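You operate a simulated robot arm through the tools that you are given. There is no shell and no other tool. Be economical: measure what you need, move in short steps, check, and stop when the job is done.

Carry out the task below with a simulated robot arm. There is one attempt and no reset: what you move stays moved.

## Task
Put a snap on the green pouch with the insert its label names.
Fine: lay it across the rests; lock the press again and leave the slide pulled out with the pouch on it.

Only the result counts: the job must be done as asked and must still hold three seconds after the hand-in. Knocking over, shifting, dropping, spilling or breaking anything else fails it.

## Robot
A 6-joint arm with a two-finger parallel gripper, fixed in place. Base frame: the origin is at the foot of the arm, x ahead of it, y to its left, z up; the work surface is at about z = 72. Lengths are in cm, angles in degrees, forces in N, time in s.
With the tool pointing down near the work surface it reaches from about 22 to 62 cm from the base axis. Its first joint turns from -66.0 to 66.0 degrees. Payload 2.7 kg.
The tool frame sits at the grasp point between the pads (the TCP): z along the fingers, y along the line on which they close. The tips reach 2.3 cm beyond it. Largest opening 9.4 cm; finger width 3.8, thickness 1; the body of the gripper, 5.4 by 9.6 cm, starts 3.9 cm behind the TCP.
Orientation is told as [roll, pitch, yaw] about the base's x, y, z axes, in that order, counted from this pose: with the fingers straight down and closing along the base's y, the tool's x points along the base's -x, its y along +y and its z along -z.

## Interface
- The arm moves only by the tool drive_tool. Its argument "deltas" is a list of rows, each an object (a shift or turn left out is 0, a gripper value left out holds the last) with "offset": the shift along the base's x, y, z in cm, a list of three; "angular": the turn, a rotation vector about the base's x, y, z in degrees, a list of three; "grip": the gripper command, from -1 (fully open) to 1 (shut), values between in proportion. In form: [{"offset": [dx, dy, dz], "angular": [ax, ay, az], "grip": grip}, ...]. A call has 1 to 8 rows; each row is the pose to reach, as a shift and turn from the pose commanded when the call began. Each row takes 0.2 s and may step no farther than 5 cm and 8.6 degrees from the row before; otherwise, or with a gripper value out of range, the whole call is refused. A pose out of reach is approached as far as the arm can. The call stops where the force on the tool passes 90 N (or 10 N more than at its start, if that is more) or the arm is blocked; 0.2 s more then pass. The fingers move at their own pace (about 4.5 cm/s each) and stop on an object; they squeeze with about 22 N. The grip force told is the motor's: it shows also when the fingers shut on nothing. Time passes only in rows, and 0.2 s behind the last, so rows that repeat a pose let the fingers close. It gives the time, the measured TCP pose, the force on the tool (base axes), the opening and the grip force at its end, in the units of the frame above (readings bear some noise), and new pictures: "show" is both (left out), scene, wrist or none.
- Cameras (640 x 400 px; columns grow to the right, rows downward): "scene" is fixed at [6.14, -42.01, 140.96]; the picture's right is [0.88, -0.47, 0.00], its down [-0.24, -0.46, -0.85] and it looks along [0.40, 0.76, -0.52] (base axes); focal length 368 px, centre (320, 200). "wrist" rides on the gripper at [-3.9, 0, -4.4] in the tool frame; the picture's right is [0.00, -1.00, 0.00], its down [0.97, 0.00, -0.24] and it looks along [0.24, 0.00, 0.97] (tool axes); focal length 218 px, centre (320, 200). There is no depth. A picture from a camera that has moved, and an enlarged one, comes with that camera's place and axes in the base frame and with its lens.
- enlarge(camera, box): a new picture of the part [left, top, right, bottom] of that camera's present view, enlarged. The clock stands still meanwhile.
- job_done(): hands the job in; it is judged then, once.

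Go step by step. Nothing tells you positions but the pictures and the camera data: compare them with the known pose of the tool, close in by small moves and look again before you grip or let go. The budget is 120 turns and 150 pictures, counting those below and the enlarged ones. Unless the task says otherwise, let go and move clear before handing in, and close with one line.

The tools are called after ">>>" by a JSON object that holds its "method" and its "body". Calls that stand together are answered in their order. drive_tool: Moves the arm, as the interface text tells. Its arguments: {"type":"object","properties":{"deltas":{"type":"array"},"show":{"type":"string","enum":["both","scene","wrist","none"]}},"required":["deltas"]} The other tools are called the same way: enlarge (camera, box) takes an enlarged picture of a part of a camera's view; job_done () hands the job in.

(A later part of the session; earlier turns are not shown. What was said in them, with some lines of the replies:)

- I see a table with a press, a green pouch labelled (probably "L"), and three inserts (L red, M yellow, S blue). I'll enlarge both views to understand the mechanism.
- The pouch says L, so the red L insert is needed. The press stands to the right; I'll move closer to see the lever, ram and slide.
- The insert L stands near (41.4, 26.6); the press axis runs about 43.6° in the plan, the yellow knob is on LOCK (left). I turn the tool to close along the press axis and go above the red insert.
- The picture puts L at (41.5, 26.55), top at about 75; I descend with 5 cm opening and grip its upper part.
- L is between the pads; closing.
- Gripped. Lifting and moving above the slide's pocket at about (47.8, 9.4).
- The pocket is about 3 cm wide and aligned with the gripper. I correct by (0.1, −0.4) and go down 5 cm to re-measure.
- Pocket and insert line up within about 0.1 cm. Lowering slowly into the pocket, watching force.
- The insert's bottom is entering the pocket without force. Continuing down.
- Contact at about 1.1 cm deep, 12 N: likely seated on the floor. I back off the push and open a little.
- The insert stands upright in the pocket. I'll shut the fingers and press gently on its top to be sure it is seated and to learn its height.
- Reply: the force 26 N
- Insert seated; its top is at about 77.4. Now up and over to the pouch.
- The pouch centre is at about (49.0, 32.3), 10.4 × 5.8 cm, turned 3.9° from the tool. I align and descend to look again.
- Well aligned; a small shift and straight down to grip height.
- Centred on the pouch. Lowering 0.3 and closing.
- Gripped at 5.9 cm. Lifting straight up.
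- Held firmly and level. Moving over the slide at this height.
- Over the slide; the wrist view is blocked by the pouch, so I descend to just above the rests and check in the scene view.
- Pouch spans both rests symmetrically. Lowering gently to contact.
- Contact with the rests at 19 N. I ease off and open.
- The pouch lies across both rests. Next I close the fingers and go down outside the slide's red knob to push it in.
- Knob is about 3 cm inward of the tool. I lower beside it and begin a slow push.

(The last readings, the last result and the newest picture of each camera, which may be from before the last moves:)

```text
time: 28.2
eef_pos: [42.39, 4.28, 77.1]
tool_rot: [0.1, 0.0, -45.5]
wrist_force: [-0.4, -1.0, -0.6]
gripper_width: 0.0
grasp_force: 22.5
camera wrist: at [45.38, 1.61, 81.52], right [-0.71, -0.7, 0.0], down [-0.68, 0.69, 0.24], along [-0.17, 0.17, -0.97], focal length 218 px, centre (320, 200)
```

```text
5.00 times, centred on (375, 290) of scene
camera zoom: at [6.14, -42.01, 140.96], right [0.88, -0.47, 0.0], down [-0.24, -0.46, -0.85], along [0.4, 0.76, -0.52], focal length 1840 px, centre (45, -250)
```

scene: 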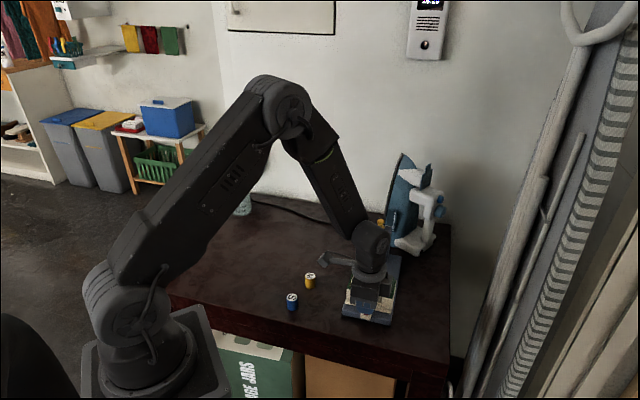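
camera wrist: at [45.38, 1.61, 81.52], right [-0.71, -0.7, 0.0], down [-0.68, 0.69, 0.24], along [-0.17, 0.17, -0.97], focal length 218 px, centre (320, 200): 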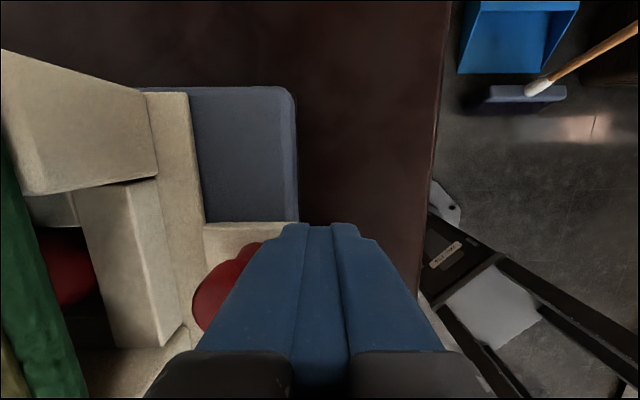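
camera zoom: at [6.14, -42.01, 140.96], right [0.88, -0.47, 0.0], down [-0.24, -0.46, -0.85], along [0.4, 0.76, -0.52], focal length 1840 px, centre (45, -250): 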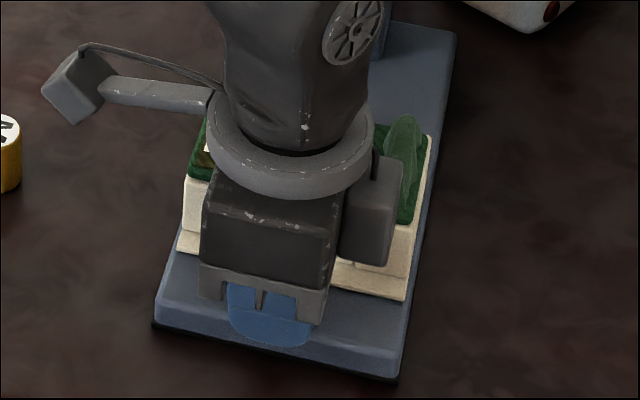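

The slide moves freely. Continuing the push slowly.

>>> {"method": "drive_tool", "body": {"deltas": [{"offset": [0.6, 0.59, 0]}, {"offset": [1.2, 1.18, 0]}, {"offset": [1.8, 1.77, 0]}, {"offset": [2.4, 2.36, 0]}, {"offset": [3.0, 2.95, 0]}, {"offset": [3.57, 3.5, 0]}], "show": "wrist"}}

>>> {"method": "enlarge", "body": {"camera": "scene", "box": [335, 220, 425, 320]}}

```text
time: 29.6
eef_pos: [46.0, 7.92, 77.15]
tool_rot: [0.0, 0.0, -45.6]
wrist_force: [-0.8, -1.3, -0.6]
gripper_width: 0.03
grasp_force: 21.8
camera wrist: at [48.97, 5.21, 81.55], right [-0.71, -0.7, 0.0], down [-0.68, 0.69, 0.24], along [-0.17, 0.17, -0.97], focal length 218 px, centre (320, 200)
```

wrist: 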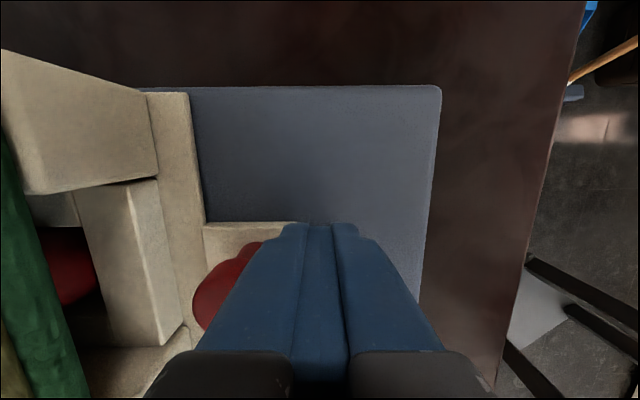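

```text
4.00 times, centred on (380, 270) of scene
camera zoom: at [6.14, -42.01, 140.96], right [0.88, -0.47, 0.0], down [-0.24, -0.46, -0.85], along [0.4, 0.76, -0.52], focal length 1472 px, centre (80, -80)
```

zoom: 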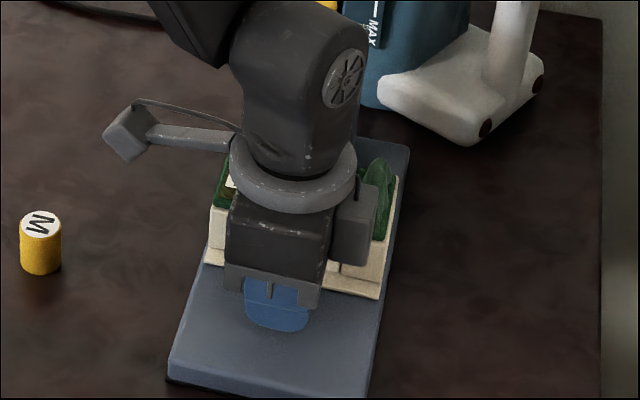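

>>> {"method": "drive_tool", "body": {"deltas": [{"offset": [0.6, 0.59, 0]}, {"offset": [1.1, 1.08, 0]}, {"offset": [1.43, 1.4, 0]}, {"offset": [1.71, 1.68, 0]}, {"offset": [1.9, 1.86, 0]}], "show": "wrist"}}

>>> {"method": "enlarge", "body": {"camera": "scene", "box": [335, 220, 425, 320]}}

```text
time: 30.8
eef_pos: [47.72, 9.57, 77.13]
tool_rot: [-0.4, 0.3, -45.6]
wrist_force: [-19.3, -16.9, 14.7]
gripper_width: 0.0
grasp_force: 21.7
camera wrist: at [50.67, 6.78, 81.59], right [-0.71, -0.7, 0.01], down [-0.68, 0.69, 0.24], along [-0.17, 0.17, -0.97], focal length 218 px, centre (320, 200)
```

wrist: 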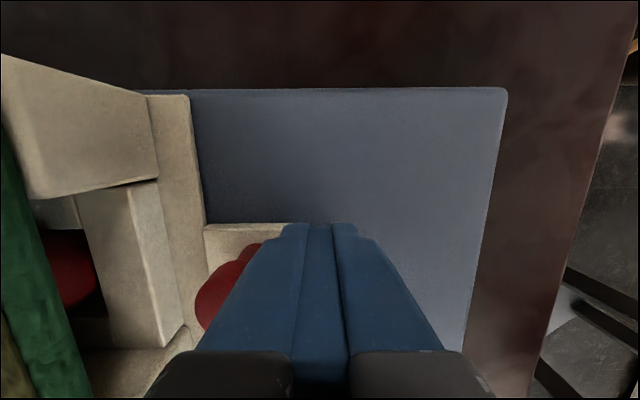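

```text
4.00 times, centred on (380, 270) of scene
camera zoom: at [6.07, -42.05, 140.95], right [0.88, -0.47, 0.0], down [-0.24, -0.46, -0.85], along [0.4, 0.76, -0.52], focal length 1472 px, centre (80, -80)
```

zoom: 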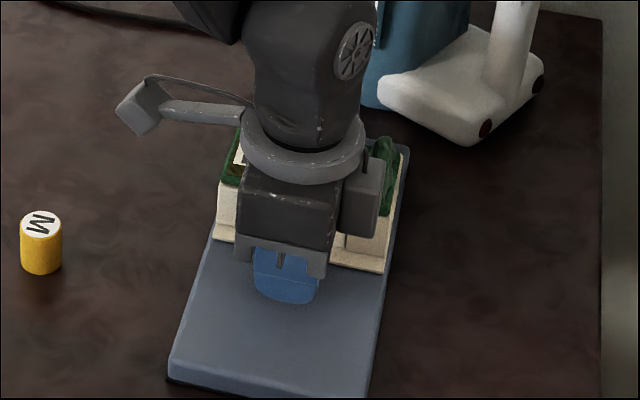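

It stopped with about 26 N after ~8.5 cm: probably the end stop. I back off and look from above.

>>> {"method": "drive_tool", "body": {"deltas": [{"offset": [-1.4, -1.4, 0]}, {"offset": [-3.5, -3.4, 2]}, {"offset": [-3.5, -3.4, 6.5]}, {"offset": [-3.5, -3.4, 11]}, {"offset": [-3.5, -3.4, 15.5]}, {"offset": [-3.5, -3.4, 19]}], "show": "wrist"}}

>>> {"method": "enlarge", "body": {"camera": "scene", "box": [340, 205, 430, 305]}}

```text
time: 32.2
eef_pos: [44.61, 6.11, 96.16]
tool_rot: [0.0, 0.0, -45.4]
wrist_force: [-0.2, -0.1, 0.7]
gripper_width: 0.01
grasp_force: 21.8
camera wrist: at [47.45, 3.42, 100.62], right [-0.71, -0.7, 0.0], down [-0.68, 0.69, 0.24], along [-0.17, 0.17, -0.97], focal length 218 px, centre (320, 200)
```

wrist: 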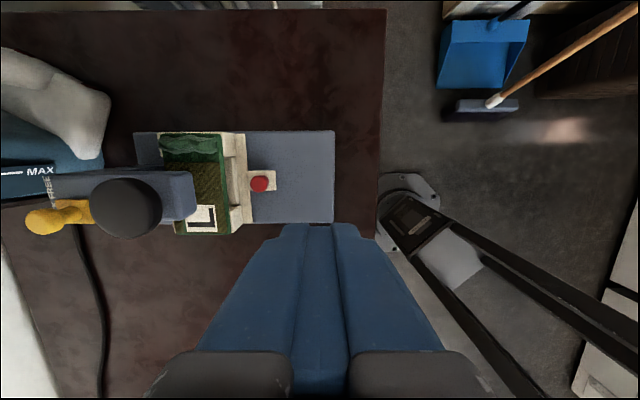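

```text
4.00 times, centred on (385, 255) of scene
camera zoom: at [6.14, -42.01, 140.96], right [0.88, -0.47, 0.0], down [-0.24, -0.46, -0.85], along [0.4, 0.76, -0.52], focal length 1472 px, centre (60, -20)
```

zoom: 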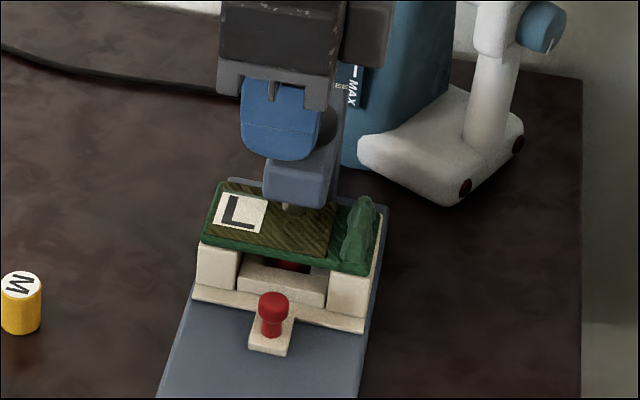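

The ram is centred over the pouch. Now a closer look at the LOCK/FREE slider on the head.

>>> {"method": "drive_tool", "body": {"deltas": [{"offset": [3.3, 3.3, 1]}, {"offset": [6.6, 6.6, 2]}, {"offset": [8.5, 9.5, 2]}, {"offset": [8.5, 9.5, 2]}], "show": "both"}}

>>> {"method": "enlarge", "body": {"camera": "wrist", "box": [80, 80, 320, 240]}}

```text
time: 33.2
eef_pos: [52.98, 15.61, 98.16]
tool_rot: [0.0, 0.0, -45.4]
wrist_force: [0.4, -0.9, 0.3]
gripper_width: 0.0
grasp_force: 21.7
camera wrist: at [55.89, 12.9, 102.57], right [-0.71, -0.7, 0.0], down [-0.68, 0.69, 0.24], along [-0.17, 0.17, -0.97], focal length 218 px, centre (320, 200)
```

scene: 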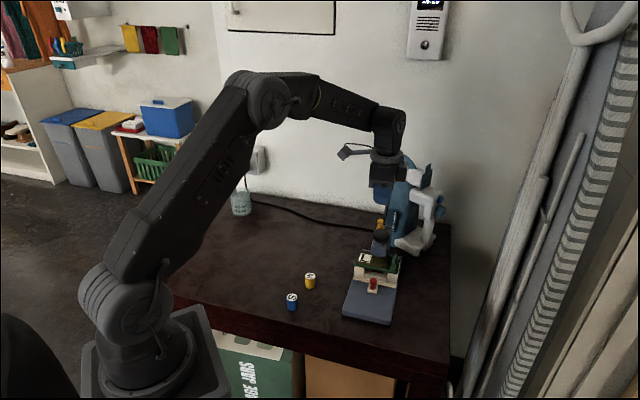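
wrist: 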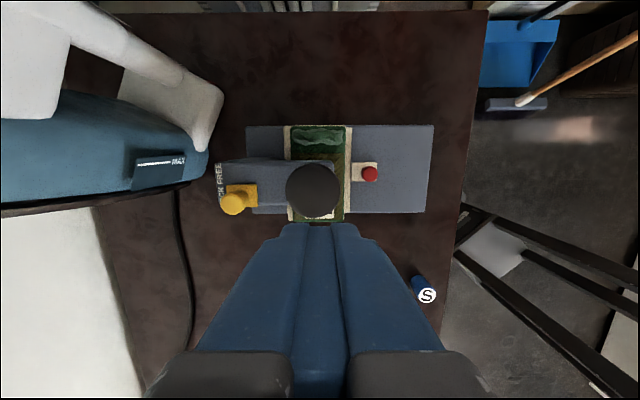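

```text
2.50 times, centred on (200, 160) of wrist
camera zoom: at [55.89, 12.9, 102.57], right [-0.71, -0.7, 0.0], down [-0.68, 0.69, 0.24], along [-0.17, 0.17, -0.97], focal length 546 px, centre (620, 300)
```

zoom: 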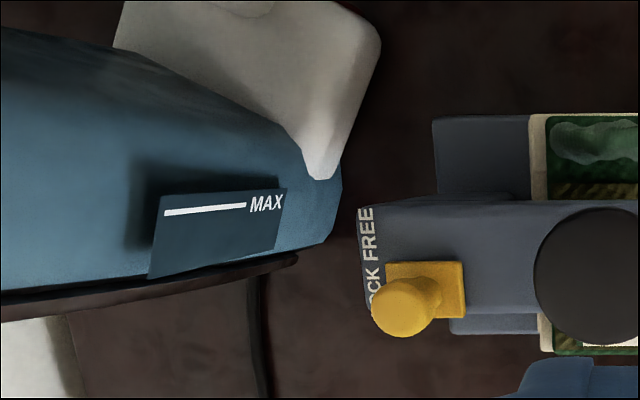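

The yellow slider is at about (57.4, 20.3), top near 87; it must go across the head (toward +x, −y) to FREE. The iron is close behind, so I'll use the far finger of the wide-open gripper, with the palm over the head's front.

>>> {"method": "drive_tool", "body": {"deltas": [{"offset": [-0.9, 1.8, 0], "grip": -1}, {"offset": [-1.77, 3.66, 0]}, {"offset": [-1.77, 3.66, 0]}, {"offset": [-1.77, 3.66, -3.5]}, {"offset": [-1.77, 3.66, -7]}, {"offset": [-1.77, 3.66, -7]}], "show": "both"}}

>>> {"method": "enlarge", "body": {"camera": "scene", "box": [350, 180, 430, 270]}}

```text
time: 34.6
eef_pos: [51.16, 19.46, 91.25]
tool_rot: [0.1, 0.0, -45.6]
wrist_force: [0.9, -0.5, -0.2]
gripper_width: 9.38
grasp_force: 0.0
camera wrist: at [54.08, 16.69, 95.63], right [-0.71, -0.7, 0.0], down [-0.68, 0.69, 0.24], along [-0.17, 0.17, -0.97], focal length 218 px, centre (320, 200)
```

scene: 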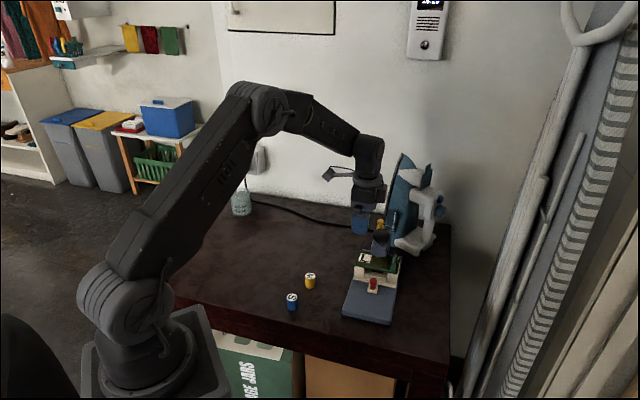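
wrist: 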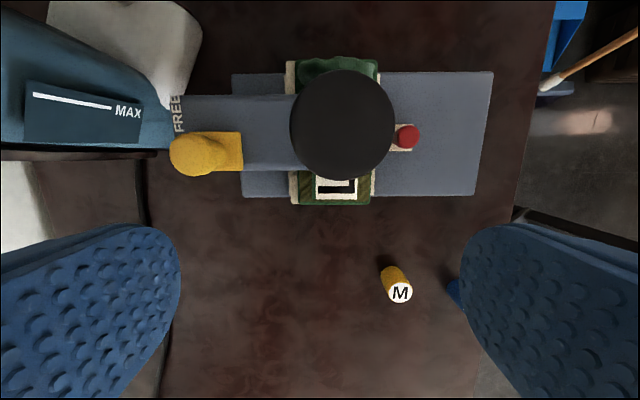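

```text
4.44 times, centred on (390, 225) of scene
camera zoom: at [6.14, -42.01, 140.96], right [0.88, -0.47, 0.0], down [-0.24, -0.46, -0.85], along [0.4, 0.76, -0.52], focal length 1636 px, centre (9, 89)
```

zoom: 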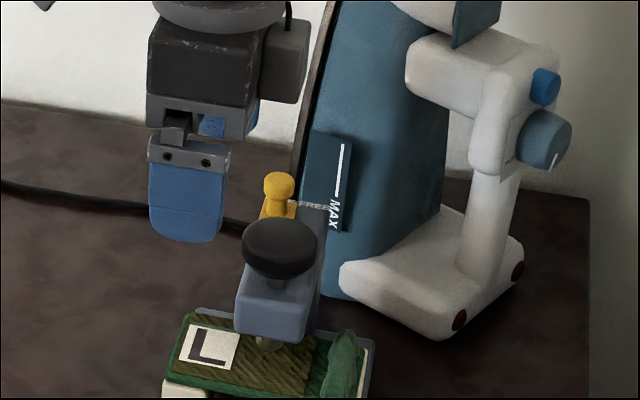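

The far finger lines up with the slider knob (gap ~0.8 cm) and clears the iron by ~2.8 cm. Down, then push gently across.

>>> {"method": "drive_tool", "body": {"deltas": [{"offset": [0, 0, -2]}, {"offset": [0, 0, -3.5]}, {"offset": [0, 0, -3.5]}, {"offset": [0.42, -0.43, -3.5]}, {"offset": [0.77, -0.78, -3.5]}, {"offset": [1.05, -1.07, -3.5]}, {"offset": [1.05, -1.07, -3.5]}], "show": "wrist"}}

>>> {"method": "enlarge", "body": {"camera": "scene", "box": [350, 180, 430, 270]}}

```text
time: 36.2
eef_pos: [52.2, 18.37, 87.57]
tool_rot: [0.0, 0.0, -45.5]
wrist_force: [-1.2, 0.0, -1.1]
gripper_width: 9.38
grasp_force: 0.2
camera wrist: at [55.18, 15.57, 92.12], right [-0.71, -0.7, 0.0], down [-0.68, 0.69, 0.24], along [-0.17, 0.17, -0.97], focal length 218 px, centre (320, 200)
```

wrist: 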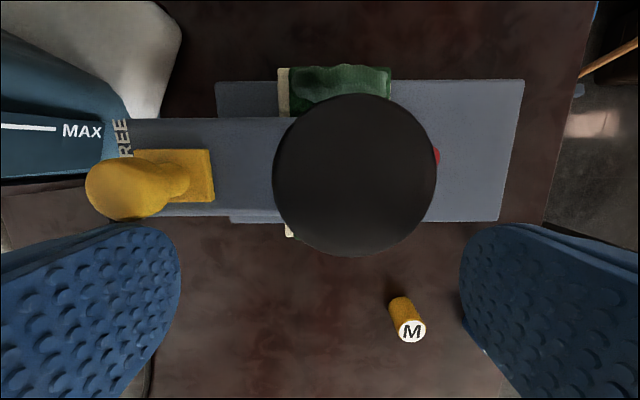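

```text
4.44 times, centred on (390, 225) of scene
camera zoom: at [6.14, -42.0, 140.96], right [0.88, -0.47, 0.0], down [-0.24, -0.46, -0.85], along [0.4, 0.76, -0.52], focal length 1636 px, centre (9, 89)
```

zoom: 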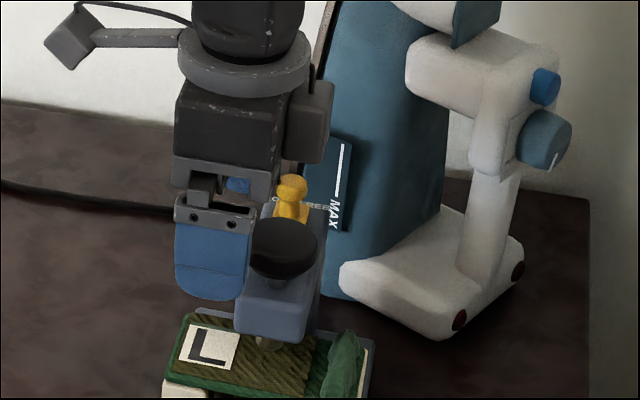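

The slider is moving. Continue with small steps until the stop.

>>> {"method": "drive_tool", "body": {"deltas": [{"offset": [0.25, -0.25, 0]}, {"offset": [0.45, -0.46, 0]}, {"offset": [0.6, -0.61, 0]}, {"offset": [0.75, -0.76, 0]}, {"offset": [0.75, -0.76, 0]}], "show": "wrist"}}

>>> {"method": "enlarge", "body": {"camera": "scene", "box": [365, 195, 425, 265]}}

```text
time: 37.4
eef_pos: [53.05, 17.5, 87.71]
tool_rot: [0.1, 0.0, -45.5]
wrist_force: [-0.7, 1.3, 0.3]
gripper_width: 9.4
grasp_force: 0.0
camera wrist: at [55.89, 14.77, 92.16], right [-0.71, -0.7, 0.0], down [-0.68, 0.69, 0.24], along [-0.17, 0.17, -0.97], focal length 218 px, centre (320, 200)
```

wrist: 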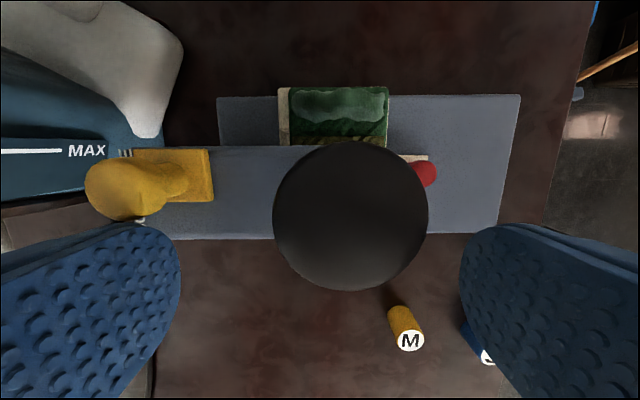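

```text
5.71 times, centred on (395, 230) of scene
camera zoom: at [6.13, -42.0, 140.96], right [0.88, -0.47, 0.0], down [-0.24, -0.46, -0.85], along [0.4, 0.76, -0.52], focal length 2103 px, centre (-109, 29)
```

zoom: 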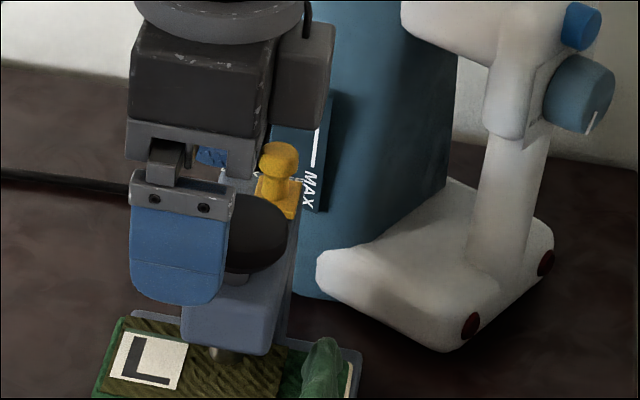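

The slider plate is now at the head's other edge, covering FREE. One more small nudge to confirm the stop.

>>> {"method": "drive_tool", "body": {"deltas": [{"offset": [0.1, -0.1, 0]}, {"offset": [0.2, -0.2, 0]}, {"offset": [0.28, -0.28, 0]}, {"offset": [0.28, -0.28, 0]}], "show": "wrist"}}

```text
time: 38.4
eef_pos: [53.26, 17.45, 87.63]
tool_rot: [0.0, 0.2, -45.5]
wrist_force: [-10.6, 6.7, 6.2]
gripper_width: 9.29
grasp_force: 0.0
camera wrist: at [56.16, 14.65, 92.08], right [-0.71, -0.7, 0.0], down [-0.68, 0.69, 0.24], along [-0.17, 0.17, -0.97], focal length 218 px, centre (320, 200)
```

wrist: 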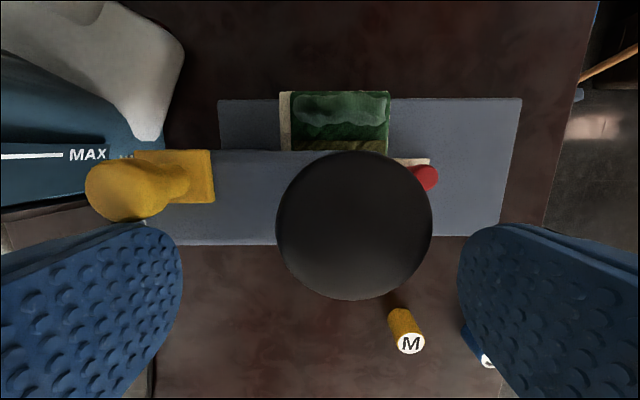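

FREE is reached against its stop. Backing off, rising, then over the black ram knob at about (53.7, 15.5) with fingers shut.

>>> {"method": "drive_tool", "body": {"deltas": [{"offset": [-0.7, 0.71, 0]}, {"offset": [-0.7, 0.71, 4.5]}, {"offset": [-0.7, 0.71, 8]}, {"offset": [0.5, -1.85, 8], "grip": 1}, {"offset": [0.5, -1.85, 8]}, {"offset": [0.5, -1.85, 8]}, {"offset": [0.5, -1.85, 4]}, {"offset": [0.5, -1.85, 2.5]}], "show": "both"}}

>>> {"method": "enlarge", "body": {"camera": "scene", "box": [350, 195, 420, 275]}}

```text
time: 40.2
eef_pos: [53.59, 15.39, 90.07]
tool_rot: [0.0, -0.1, -45.5]
wrist_force: [-0.2, -1.2, 0.8]
gripper_width: 0.0
grasp_force: 13.0
camera wrist: at [56.48, 12.63, 94.55], right [-0.71, -0.7, 0.0], down [-0.68, 0.69, 0.24], along [-0.17, 0.17, -0.97], focal length 218 px, centre (320, 200)
```

scene: 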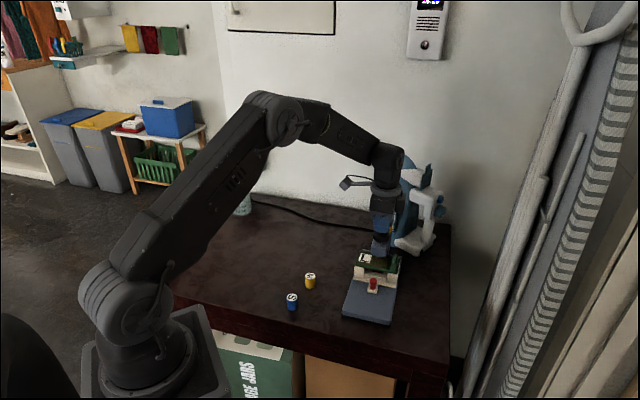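
wrist: 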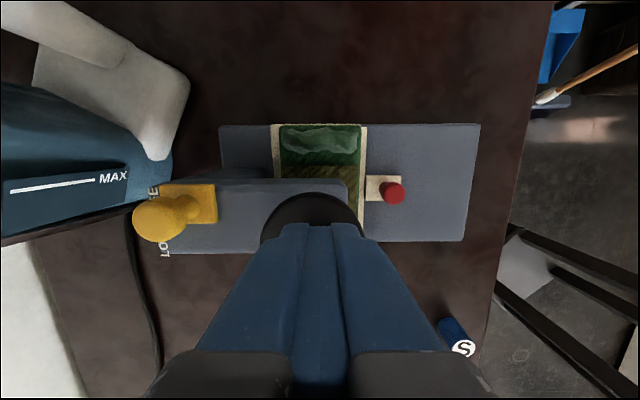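

```text
5.00 times, centred on (385, 235) of scene
camera zoom: at [6.14, -42.01, 140.96], right [0.88, -0.47, 0.0], down [-0.24, -0.46, -0.85], along [0.4, 0.76, -0.52], focal length 1840 px, centre (-5, 25)
```

zoom: 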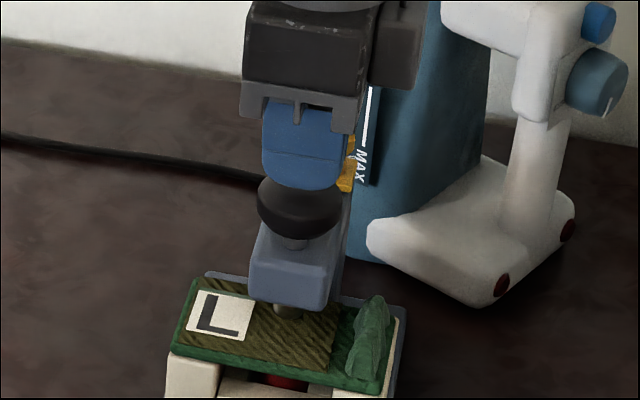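

Fingers are centred over the knob. Pressing down step by step.

>>> {"method": "drive_tool", "body": {"deltas": [{"offset": [0, 0, -0.8]}, {"offset": [0, 0, -1.2]}, {"offset": [0, 0, -1.6]}, {"offset": [0, 0, -2.0]}, {"offset": [0, 0, -2.3]}], "show": "none"}}

>>> {"method": "enlarge", "body": {"camera": "scene", "box": [350, 195, 420, 275]}}

```text
time: 41.4
eef_pos: [53.8, 15.56, 88.49]
tool_rot: [0.5, -0.2, -45.4]
wrist_force: [-14.1, -3.9, 43.1]
gripper_width: 0.01
grasp_force: 21.5
```

```text
5.00 times, centred on (385, 235) of scene
camera zoom: at [6.03, -42.04, 140.96], right [0.88, -0.47, 0.0], down [-0.24, -0.46, -0.85], along [0.4, 0.76, -0.52], focal length 1840 px, centre (-5, 25)
```

zoom: 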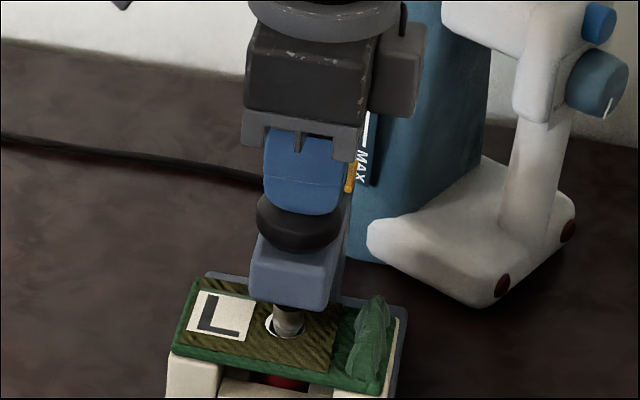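

A snap ring has appeared on the pouch under the ram. I hold a slightly firmer press, then raise.

>>> {"method": "drive_tool", "body": {"deltas": [{"offset": [0, 0, -0.25]}, {"offset": [0, 0, -0.25]}, {"offset": [0, 0, 1]}, {"offset": [0, 0, 3]}, {"offset": [0, 0, 6]}], "show": "wrist"}}

>>> {"method": "enlarge", "body": {"camera": "scene", "box": [350, 205, 420, 285]}}

```text
time: 42.6
eef_pos: [53.49, 15.35, 94.0]
tool_rot: [-0.1, 0.1, -45.4]
wrist_force: [0.7, 0.4, -0.5]
gripper_width: 0.02
grasp_force: 21.8
camera wrist: at [56.52, 12.73, 98.31], right [-0.71, -0.7, 0.0], down [-0.68, 0.69, 0.24], along [-0.17, 0.17, -0.97], focal length 218 px, centre (320, 200)
```

wrist: 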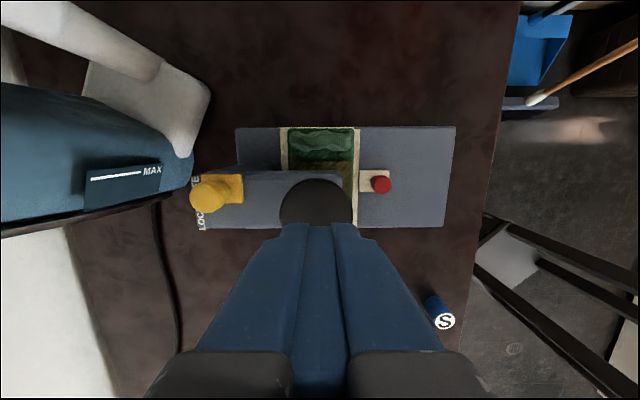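

```text
5.00 times, centred on (385, 245) of scene
camera zoom: at [6.14, -42.01, 140.96], right [0.88, -0.47, 0.0], down [-0.24, -0.46, -0.85], along [0.4, 0.76, -0.52], focal length 1840 px, centre (-5, -25)
```

zoom: 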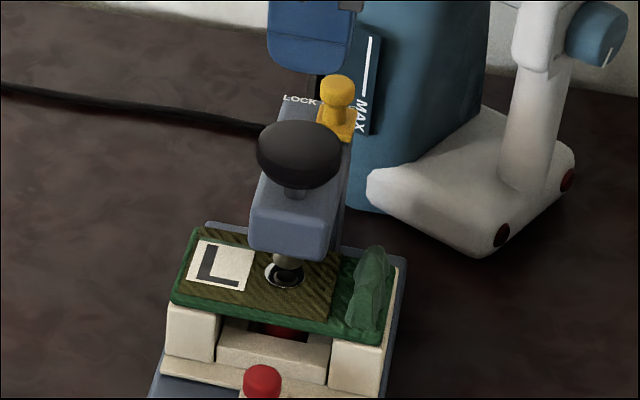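

The snap is set and the ram is back up. Now I go to the other side of the yellow slider to push it back to LOCK.

>>> {"method": "drive_tool", "body": {"deltas": [{"offset": [2.1, -1.5, 0], "grip": -1}, {"offset": [4.15, -3.08, 0]}, {"offset": [4.15, -3.08, 0]}, {"offset": [4.15, -3.08, 0]}, {"offset": [4.15, -3.08, -2.5]}, {"offset": [4.15, -3.08, -2.5]}], "show": "both"}}

>>> {"method": "enlarge", "body": {"camera": "scene", "box": [350, 180, 430, 270]}}

```text
time: 44.0
eef_pos: [57.75, 12.46, 91.55]
tool_rot: [0.0, 0.0, -45.5]
wrist_force: [-0.4, 0.3, 0.0]
gripper_width: 9.4
grasp_force: 0.1
camera wrist: at [60.75, 9.76, 95.89], right [-0.71, -0.7, 0.0], down [-0.68, 0.69, 0.24], along [-0.17, 0.17, -0.97], focal length 218 px, centre (320, 200)
```

scene: 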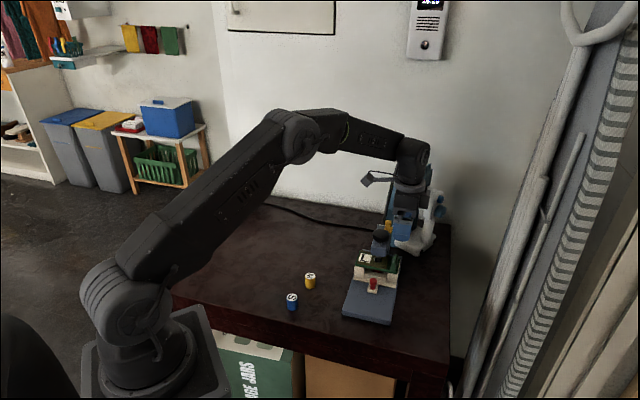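
wrist: 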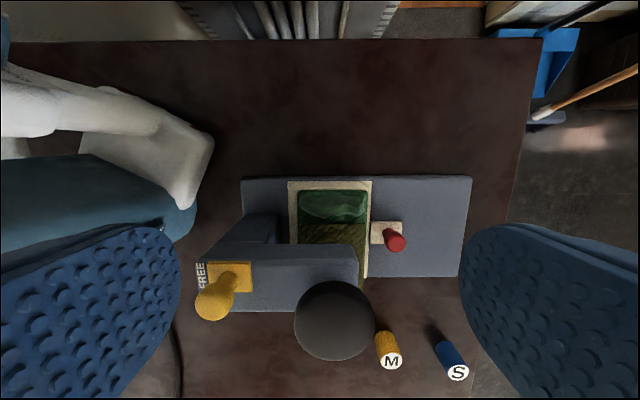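

```text
4.44 times, centred on (390, 225) of scene
camera zoom: at [6.14, -42.01, 140.96], right [0.88, -0.47, 0.0], down [-0.24, -0.46, -0.85], along [0.4, 0.76, -0.52], focal length 1636 px, centre (9, 89)
```

zoom: 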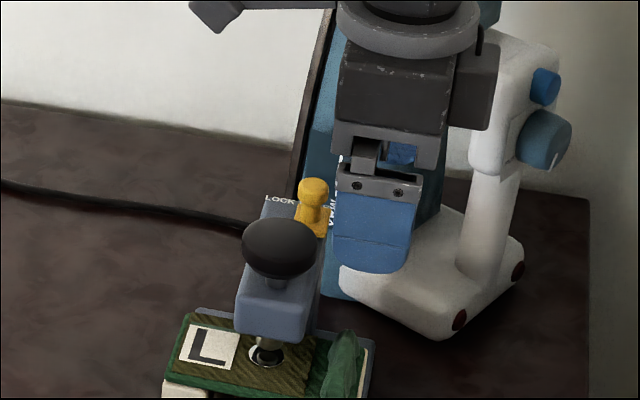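

Finger is on the FREE side of the slider with ~0.65 cm gap, clear of the iron. Down and push back toward LOCK.

>>> {"method": "drive_tool", "body": {"deltas": [{"offset": [0, 0, -2]}, {"offset": [0, 0, -3.9]}, {"offset": [0, 0, -3.9]}, {"offset": [-0.35, 0.36, -3.9]}, {"offset": [-0.63, 0.64, -3.9]}, {"offset": [-0.9, 0.92, -3.9]}, {"offset": [-1.15, 1.17, -3.9]}, {"offset": [-1.15, 1.17, -3.9]}], "show": "wrist"}}

```text
time: 45.8
eef_pos: [56.72, 13.58, 87.57]
tool_rot: [0.0, 0.0, -45.5]
wrist_force: [0.3, -0.8, -0.5]
gripper_width: 9.4
grasp_force: 0.0
camera wrist: at [59.65, 10.77, 91.94], right [-0.71, -0.7, 0.0], down [-0.68, 0.69, 0.24], along [-0.17, 0.17, -0.97], focal length 218 px, centre (320, 200)
```

wrist: 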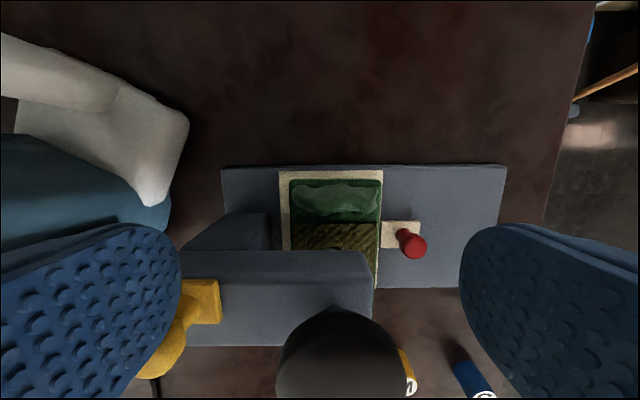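

>>> {"method": "drive_tool", "body": {"deltas": [{"offset": [-0.25, 0.25, 0]}, {"offset": [-0.42, 0.43, 0]}, {"offset": [-0.56, 0.57, 0]}, {"offset": [-0.7, 0.71, 0]}, {"offset": [-0.7, 0.71, 0]}], "show": "wrist"}}

>>> {"method": "enlarge", "body": {"camera": "scene", "box": [350, 180, 430, 270]}}

```text
time: 47.0
eef_pos: [56.02, 14.34, 87.44]
tool_rot: [0.0, 0.0, -45.6]
wrist_force: [0.5, -2.1, -0.5]
gripper_width: 9.38
grasp_force: 0.0
camera wrist: at [58.99, 11.54, 91.88], right [-0.71, -0.7, 0.0], down [-0.68, 0.69, 0.24], along [-0.17, 0.17, -0.97], focal length 218 px, centre (320, 200)
```

wrist: 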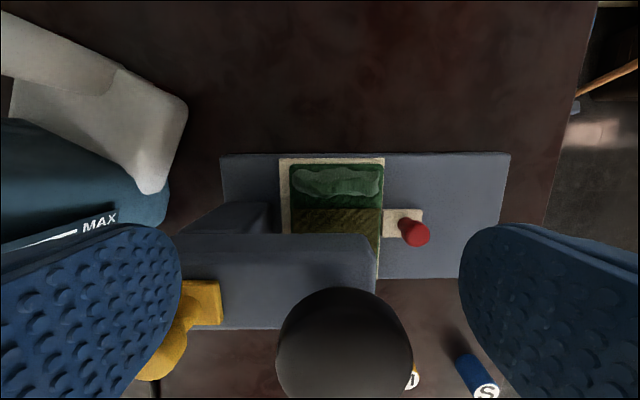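

```text
4.44 times, centred on (390, 225) of scene
camera zoom: at [6.14, -42.01, 140.96], right [0.88, -0.47, 0.0], down [-0.24, -0.46, -0.85], along [0.4, 0.76, -0.52], focal length 1636 px, centre (9, 89)
```

zoom: 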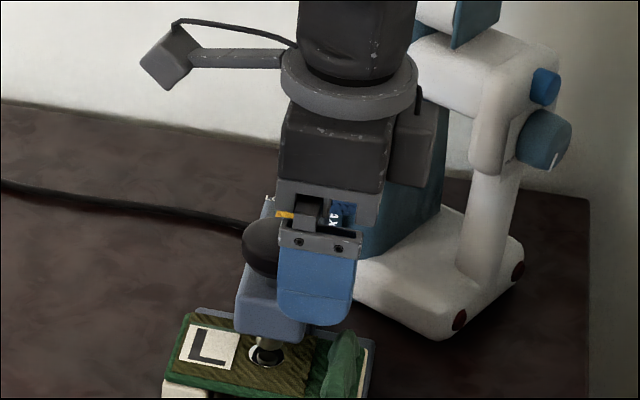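

Nearly there; nudge to the stop.

>>> {"method": "drive_tool", "body": {"deltas": [{"offset": [-0.1, 0.1, 0]}, {"offset": [-0.2, 0.2, 0]}, {"offset": [-0.3, 0.3, 0]}, {"offset": [-0.3, 0.3, 0]}], "show": "none"}}

```text
time: 48.0
eef_pos: [55.76, 14.53, 87.55]
tool_rot: [0.2, 0.0, -45.5]
wrist_force: [0.8, 0.3, 0.0]
gripper_width: 9.4
grasp_force: 0.1
```

>>> {"method": "drive_tool", "body": {"deltas": [{"offset": [-0.1, 0.1, 0]}, {"offset": [-0.2, 0.2, 0]}, {"offset": [-0.3, 0.3, 0]}, {"offset": [-0.3, 0.3, 0]}], "show": "wrist"}}

```text
time: 49.0
eef_pos: [55.43, 14.89, 87.43]
tool_rot: [0.0, 0.0, -45.6]
wrist_force: [-1.1, -1.2, 0.3]
gripper_width: 9.37
grasp_force: 0.1
camera wrist: at [58.38, 12.15, 91.89], right [-0.71, -0.7, 0.0], down [-0.68, 0.69, 0.24], along [-0.17, 0.17, -0.97], focal length 218 px, centre (320, 200)
```

wrist: 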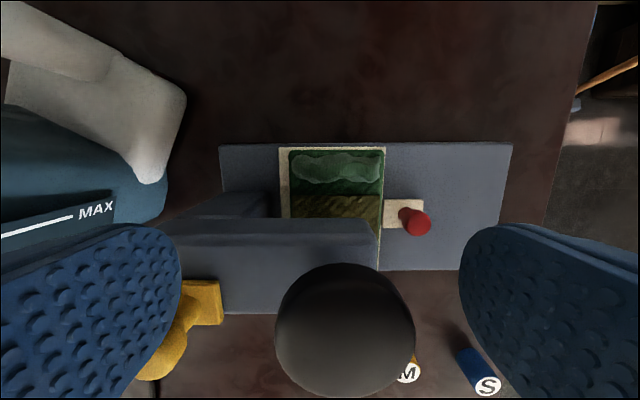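

The plate is now about flush with the LOCK edge; one more gentle nudge to feel the stop.

>>> {"method": "drive_tool", "body": {"deltas": [{"offset": [-0.1, 0.1, 0]}, {"offset": [-0.18, 0.18, 0]}, {"offset": [-0.18, 0.18, 0]}], "show": "none"}}

```text
time: 49.8
eef_pos: [55.29, 14.89, 87.61]
tool_rot: [0.0, -0.1, -45.6]
wrist_force: [8.4, -6.0, -0.6]
gripper_width: 9.41
grasp_force: 0.2
```

Stop felt at LOCK. Back off, rise, and look.

>>> {"method": "drive_tool", "body": {"deltas": [{"offset": [0.6, -0.6, 0]}, {"offset": [0.6, -0.6, 4]}, {"offset": [0.6, -0.6, 8.5]}, {"offset": [-2.4, -3.6, 8.5]}, {"offset": [-5, -6.6, 8.5]}, {"offset": [-7, -8.8, 8.5]}, {"offset": [-7, -8.8, 8.5]}], "show": "wrist"}}

>>> {"method": "enlarge", "body": {"camera": "scene", "box": [340, 205, 430, 305]}}

```text
time: 51.4
eef_pos: [48.28, 6.22, 96.01]
tool_rot: [0.1, -0.1, -45.6]
wrist_force: [-0.3, 0.3, -0.4]
gripper_width: 9.41
grasp_force: 0.2
camera wrist: at [51.32, 3.44, 100.31], right [-0.71, -0.7, 0.0], down [-0.68, 0.69, 0.24], along [-0.17, 0.17, -0.97], focal length 218 px, centre (320, 200)
```

wrist: 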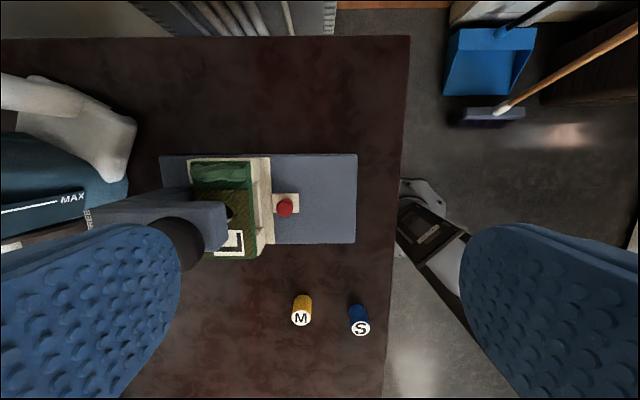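

```text
4.00 times, centred on (385, 255) of scene
camera zoom: at [6.13, -42.01, 140.96], right [0.88, -0.47, 0.0], down [-0.24, -0.46, -0.85], along [0.4, 0.76, -0.52], focal length 1472 px, centre (60, -20)
```

zoom: 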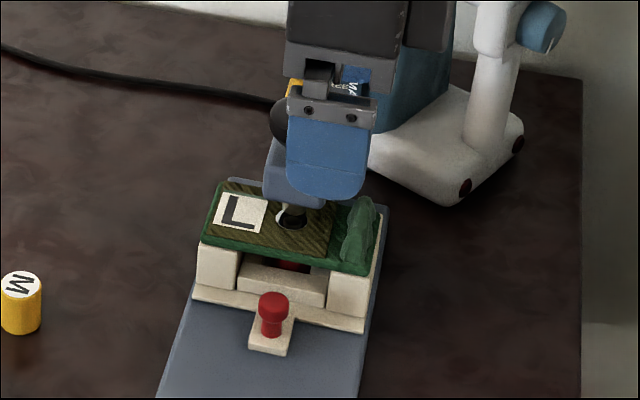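

Snap visible, slide still in. To pull, I'll lower the inner finger of the open gripper behind the red knob (about (49.0, 11.0)), in the gap before the rests.

>>> {"method": "drive_tool", "body": {"deltas": [{"offset": [-1.65, 2.35, 0]}, {"offset": [-1.65, 2.35, -4.5]}, {"offset": [-1.65, 2.35, -9]}, {"offset": [-1.65, 2.35, -12]}, {"offset": [-1.65, 2.35, -12]}], "show": "wrist"}}

>>> {"method": "enlarge", "body": {"camera": "scene", "box": [340, 205, 430, 305]}}

```text
time: 52.6
eef_pos: [46.86, 8.6, 83.83]
tool_rot: [0.1, 0.0, -45.5]
wrist_force: [-0.4, 0.8, -0.2]
gripper_width: 9.4
grasp_force: 0.1
camera wrist: at [49.7, 5.85, 88.25], right [-0.71, -0.7, 0.0], down [-0.68, 0.69, 0.24], along [-0.17, 0.17, -0.97], focal length 218 px, centre (320, 200)
```

wrist: 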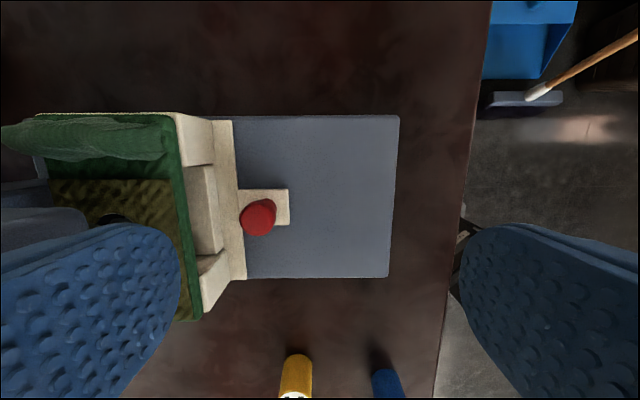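

```text
4.00 times, centred on (385, 255) of scene
camera zoom: at [6.14, -42.01, 140.96], right [0.88, -0.47, 0.0], down [-0.24, -0.46, -0.85], along [0.4, 0.76, -0.52], focal length 1472 px, centre (60, -20)
```

zoom: 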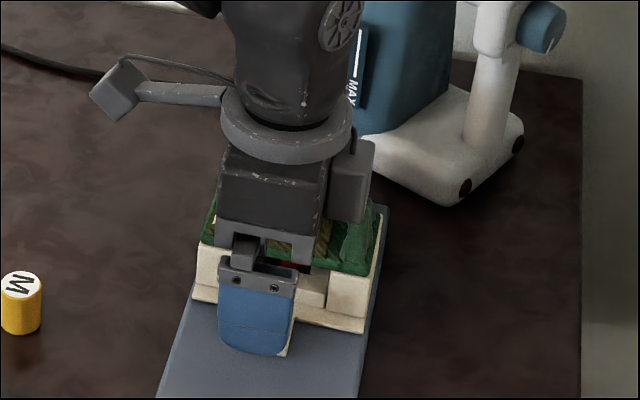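

Finger fits between knob and rests (knob edge at 4.25, finger 4.7–5.7, pouch at 6.3). Lowering.

>>> {"method": "drive_tool", "body": {"deltas": [{"offset": [0, 0, -3]}, {"offset": [0, 0, -5]}, {"offset": [0, 0, -6.2]}, {"offset": [0, 0, -6.6]}, {"offset": [0, 0, -6.6]}], "show": "wrist"}}

>>> {"method": "enlarge", "body": {"camera": "scene", "box": [340, 205, 430, 305]}}

```text
time: 53.8
eef_pos: [46.63, 8.48, 77.21]
tool_rot: [0.1, 0.0, -45.5]
wrist_force: [-0.3, 0.1, 0.6]
gripper_width: 9.4
grasp_force: 0.0
camera wrist: at [49.55, 5.83, 81.67], right [-0.71, -0.7, 0.0], down [-0.68, 0.69, 0.24], along [-0.17, 0.17, -0.97], focal length 218 px, centre (320, 200)
```

wrist: 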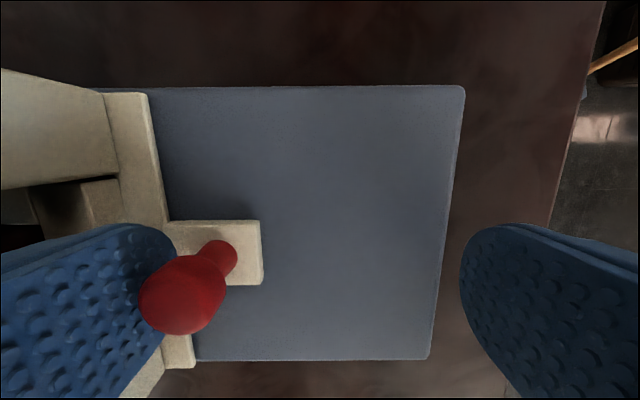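

```text
4.00 times, centred on (385, 255) of scene
camera zoom: at [6.14, -42.01, 140.96], right [0.88, -0.47, 0.0], down [-0.24, -0.46, -0.85], along [0.4, 0.76, -0.52], focal length 1472 px, centre (60, -20)
```

zoom: 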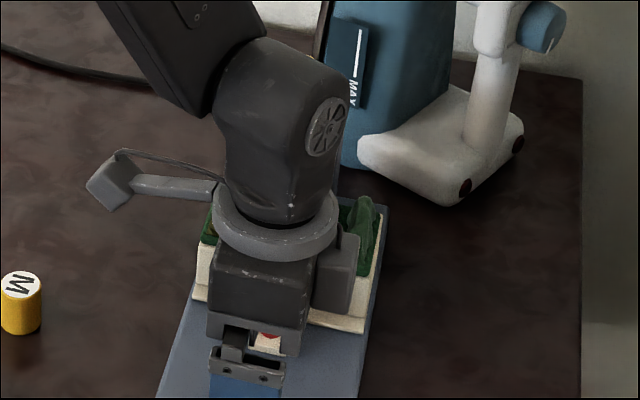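

Finger is behind the knob. Pulling the slide out slowly.

>>> {"method": "drive_tool", "body": {"deltas": [{"offset": [-0.43, -0.42, 0]}, {"offset": [-0.86, -0.84, 0]}, {"offset": [-1.43, -1.4, 0]}, {"offset": [-2.0, -1.96, 0]}, {"offset": [-2.57, -2.52, 0]}, {"offset": [-3.14, -3.08, 0]}, {"offset": [-3.7, -3.64, 0]}], "show": "wrist"}}

>>> {"method": "enlarge", "body": {"camera": "scene", "box": [340, 205, 430, 305]}}

```text
time: 55.4
eef_pos: [42.94, 4.94, 77.34]
tool_rot: [0.0, 0.0, -45.5]
wrist_force: [-0.4, 1.4, -0.3]
gripper_width: 9.41
grasp_force: 0.1
camera wrist: at [45.79, 2.18, 81.82], right [-0.71, -0.7, 0.0], down [-0.68, 0.69, 0.24], along [-0.17, 0.17, -0.97], focal length 218 px, centre (320, 200)
```

wrist: 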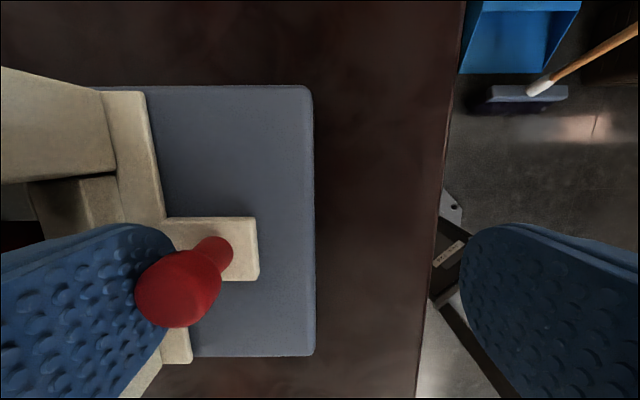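

```text
4.00 times, centred on (385, 255) of scene
camera zoom: at [6.14, -42.0, 140.96], right [0.88, -0.47, 0.0], down [-0.24, -0.46, -0.85], along [0.4, 0.76, -0.52], focal length 1472 px, centre (60, -20)
```

zoom: 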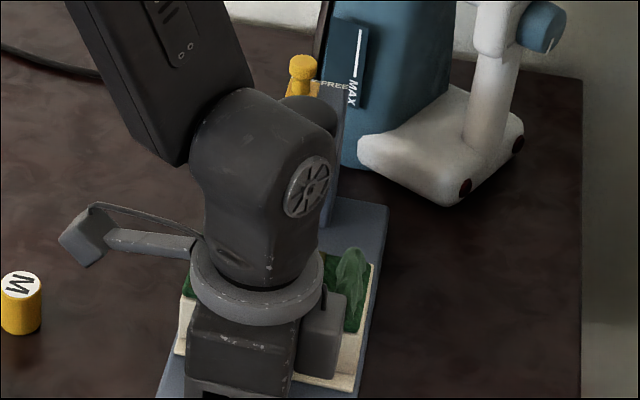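

Slide follows; lever at LOCK with FREE showing. Pull the remaining ~3.7 cm.

>>> {"method": "drive_tool", "body": {"deltas": [{"offset": [-0.57, -0.56, 0]}, {"offset": [-1.14, -1.12, 0]}, {"offset": [-1.71, -1.68, 0]}, {"offset": [-2.14, -2.1, 0]}, {"offset": [-2.43, -2.38, 0]}, {"offset": [-2.64, -2.59, 0]}], "show": "wrist"}}

```text
time: 56.8
eef_pos: [40.27, 2.31, 77.44]
tool_rot: [0.1, 0.0, -45.4]
wrist_force: [0.1, 0.9, -0.8]
gripper_width: 9.4
grasp_force: 0.0
camera wrist: at [43.19, -0.41, 81.85], right [-0.71, -0.7, 0.0], down [-0.68, 0.69, 0.24], along [-0.17, 0.17, -0.97], focal length 218 px, centre (320, 200)
```

wrist: 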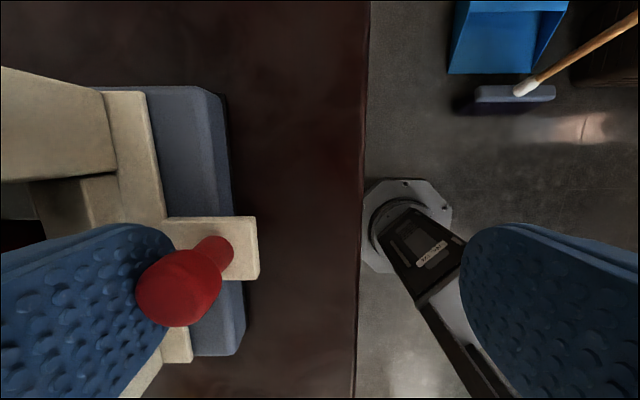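

About back at the original position. A gentle check for the stop.

>>> {"method": "drive_tool", "body": {"deltas": [{"offset": [-0.15, -0.15, 0]}, {"offset": [-0.3, -0.3, 0]}, {"offset": [-0.3, -0.3, 0]}], "show": "none"}}

```text
time: 57.6
eef_pos: [40.19, 2.13, 77.41]
tool_rot: [0.4, -0.2, -45.4]
wrist_force: [11.0, 19.4, 2.5]
gripper_width: 9.4
grasp_force: 0.6
```

The slide is against its outer stop. I ease inward slightly to unload, then rise clear.

>>> {"method": "drive_tool", "body": {"deltas": [{"offset": [0.4, 0.4, 0]}, {"offset": [0.4, 0.4, 3]}, {"offset": [0.4, 0.4, 7.5]}, {"offset": [0.4, 0.4, 12]}, {"offset": [0.4, 0.4, 16.5]}, {"offset": [-2, 0.4, 20]}, {"offset": [-5, 3, 22]}], "show": "both"}}

>>> {"method": "enlarge", "body": {"camera": "scene", "box": [320, 200, 430, 330]}}

>>> {"method": "enlarge", "body": {"camera": "wrist", "box": [0, 50, 320, 250]}}

```text
time: 59.2
eef_pos: [34.67, 5.18, 99.27]
tool_rot: [0.0, 0.0, -45.5]
wrist_force: [-0.4, 0.3, 0.5]
gripper_width: 9.41
grasp_force: 0.1
camera wrist: at [37.73, 2.36, 103.68], right [-0.71, -0.7, 0.0], down [-0.68, 0.69, 0.24], along [-0.17, 0.17, -0.97], focal length 218 px, centre (320, 200)
```

scene: 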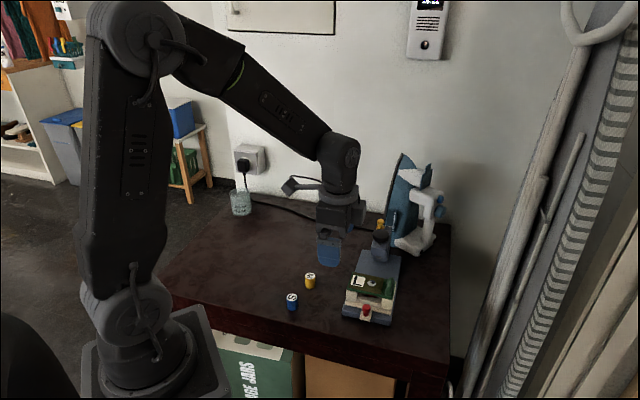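
wrist: 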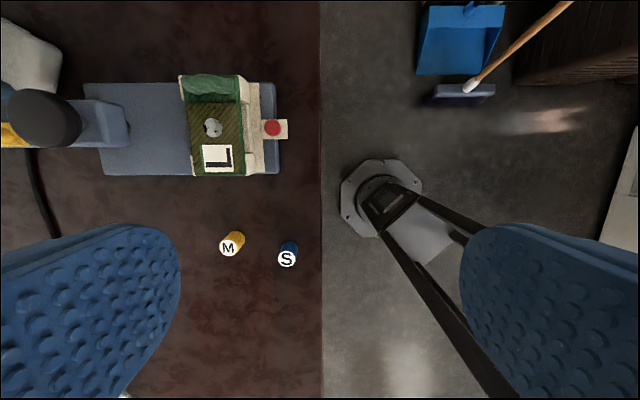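

```text
3.08 times, centred on (375, 265) of scene
camera zoom: at [6.14, -42.01, 140.96], right [0.88, -0.47, 0.0], down [-0.24, -0.46, -0.85], along [0.4, 0.76, -0.52], focal length 1132 px, centre (151, 0)
```

zoom: 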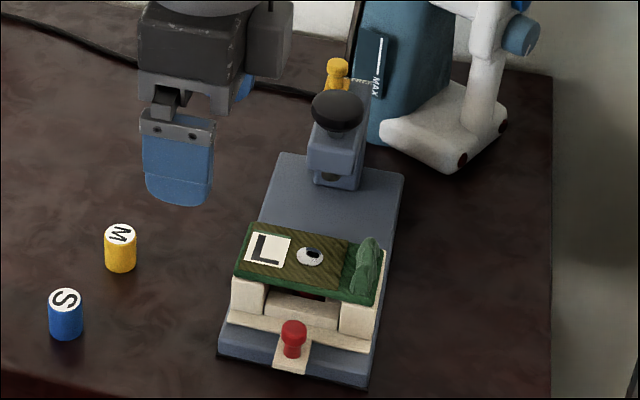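

```text
2.00 times, centred on (160, 150) of wrist
camera zoom: at [37.73, 2.36, 103.68], right [-0.71, -0.7, 0.0], down [-0.68, 0.69, 0.24], along [-0.17, 0.17, -0.97], focal length 436 px, centre (640, 300)
```

zoom: 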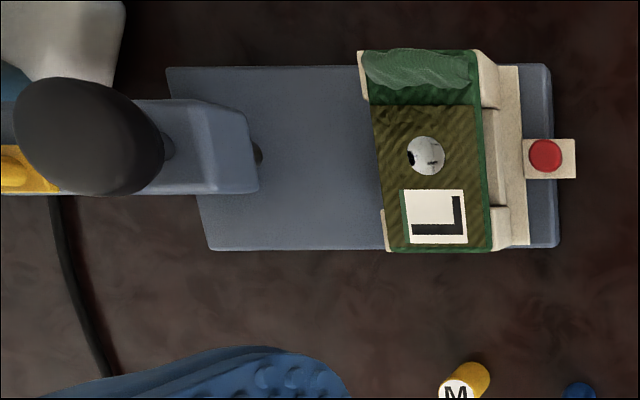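

The snap sits in the pouch's middle, the slider is on LOCK, the slide is out with the pouch across the rests, and the arm is clear. Handing in.

>>> {"method": "job_done", "body": {}}

```text
The job is handed in.
```

The green pouch now has a snap set with the L insert its label names. It lies across the rests with the slide pulled out, and the press is locked again.
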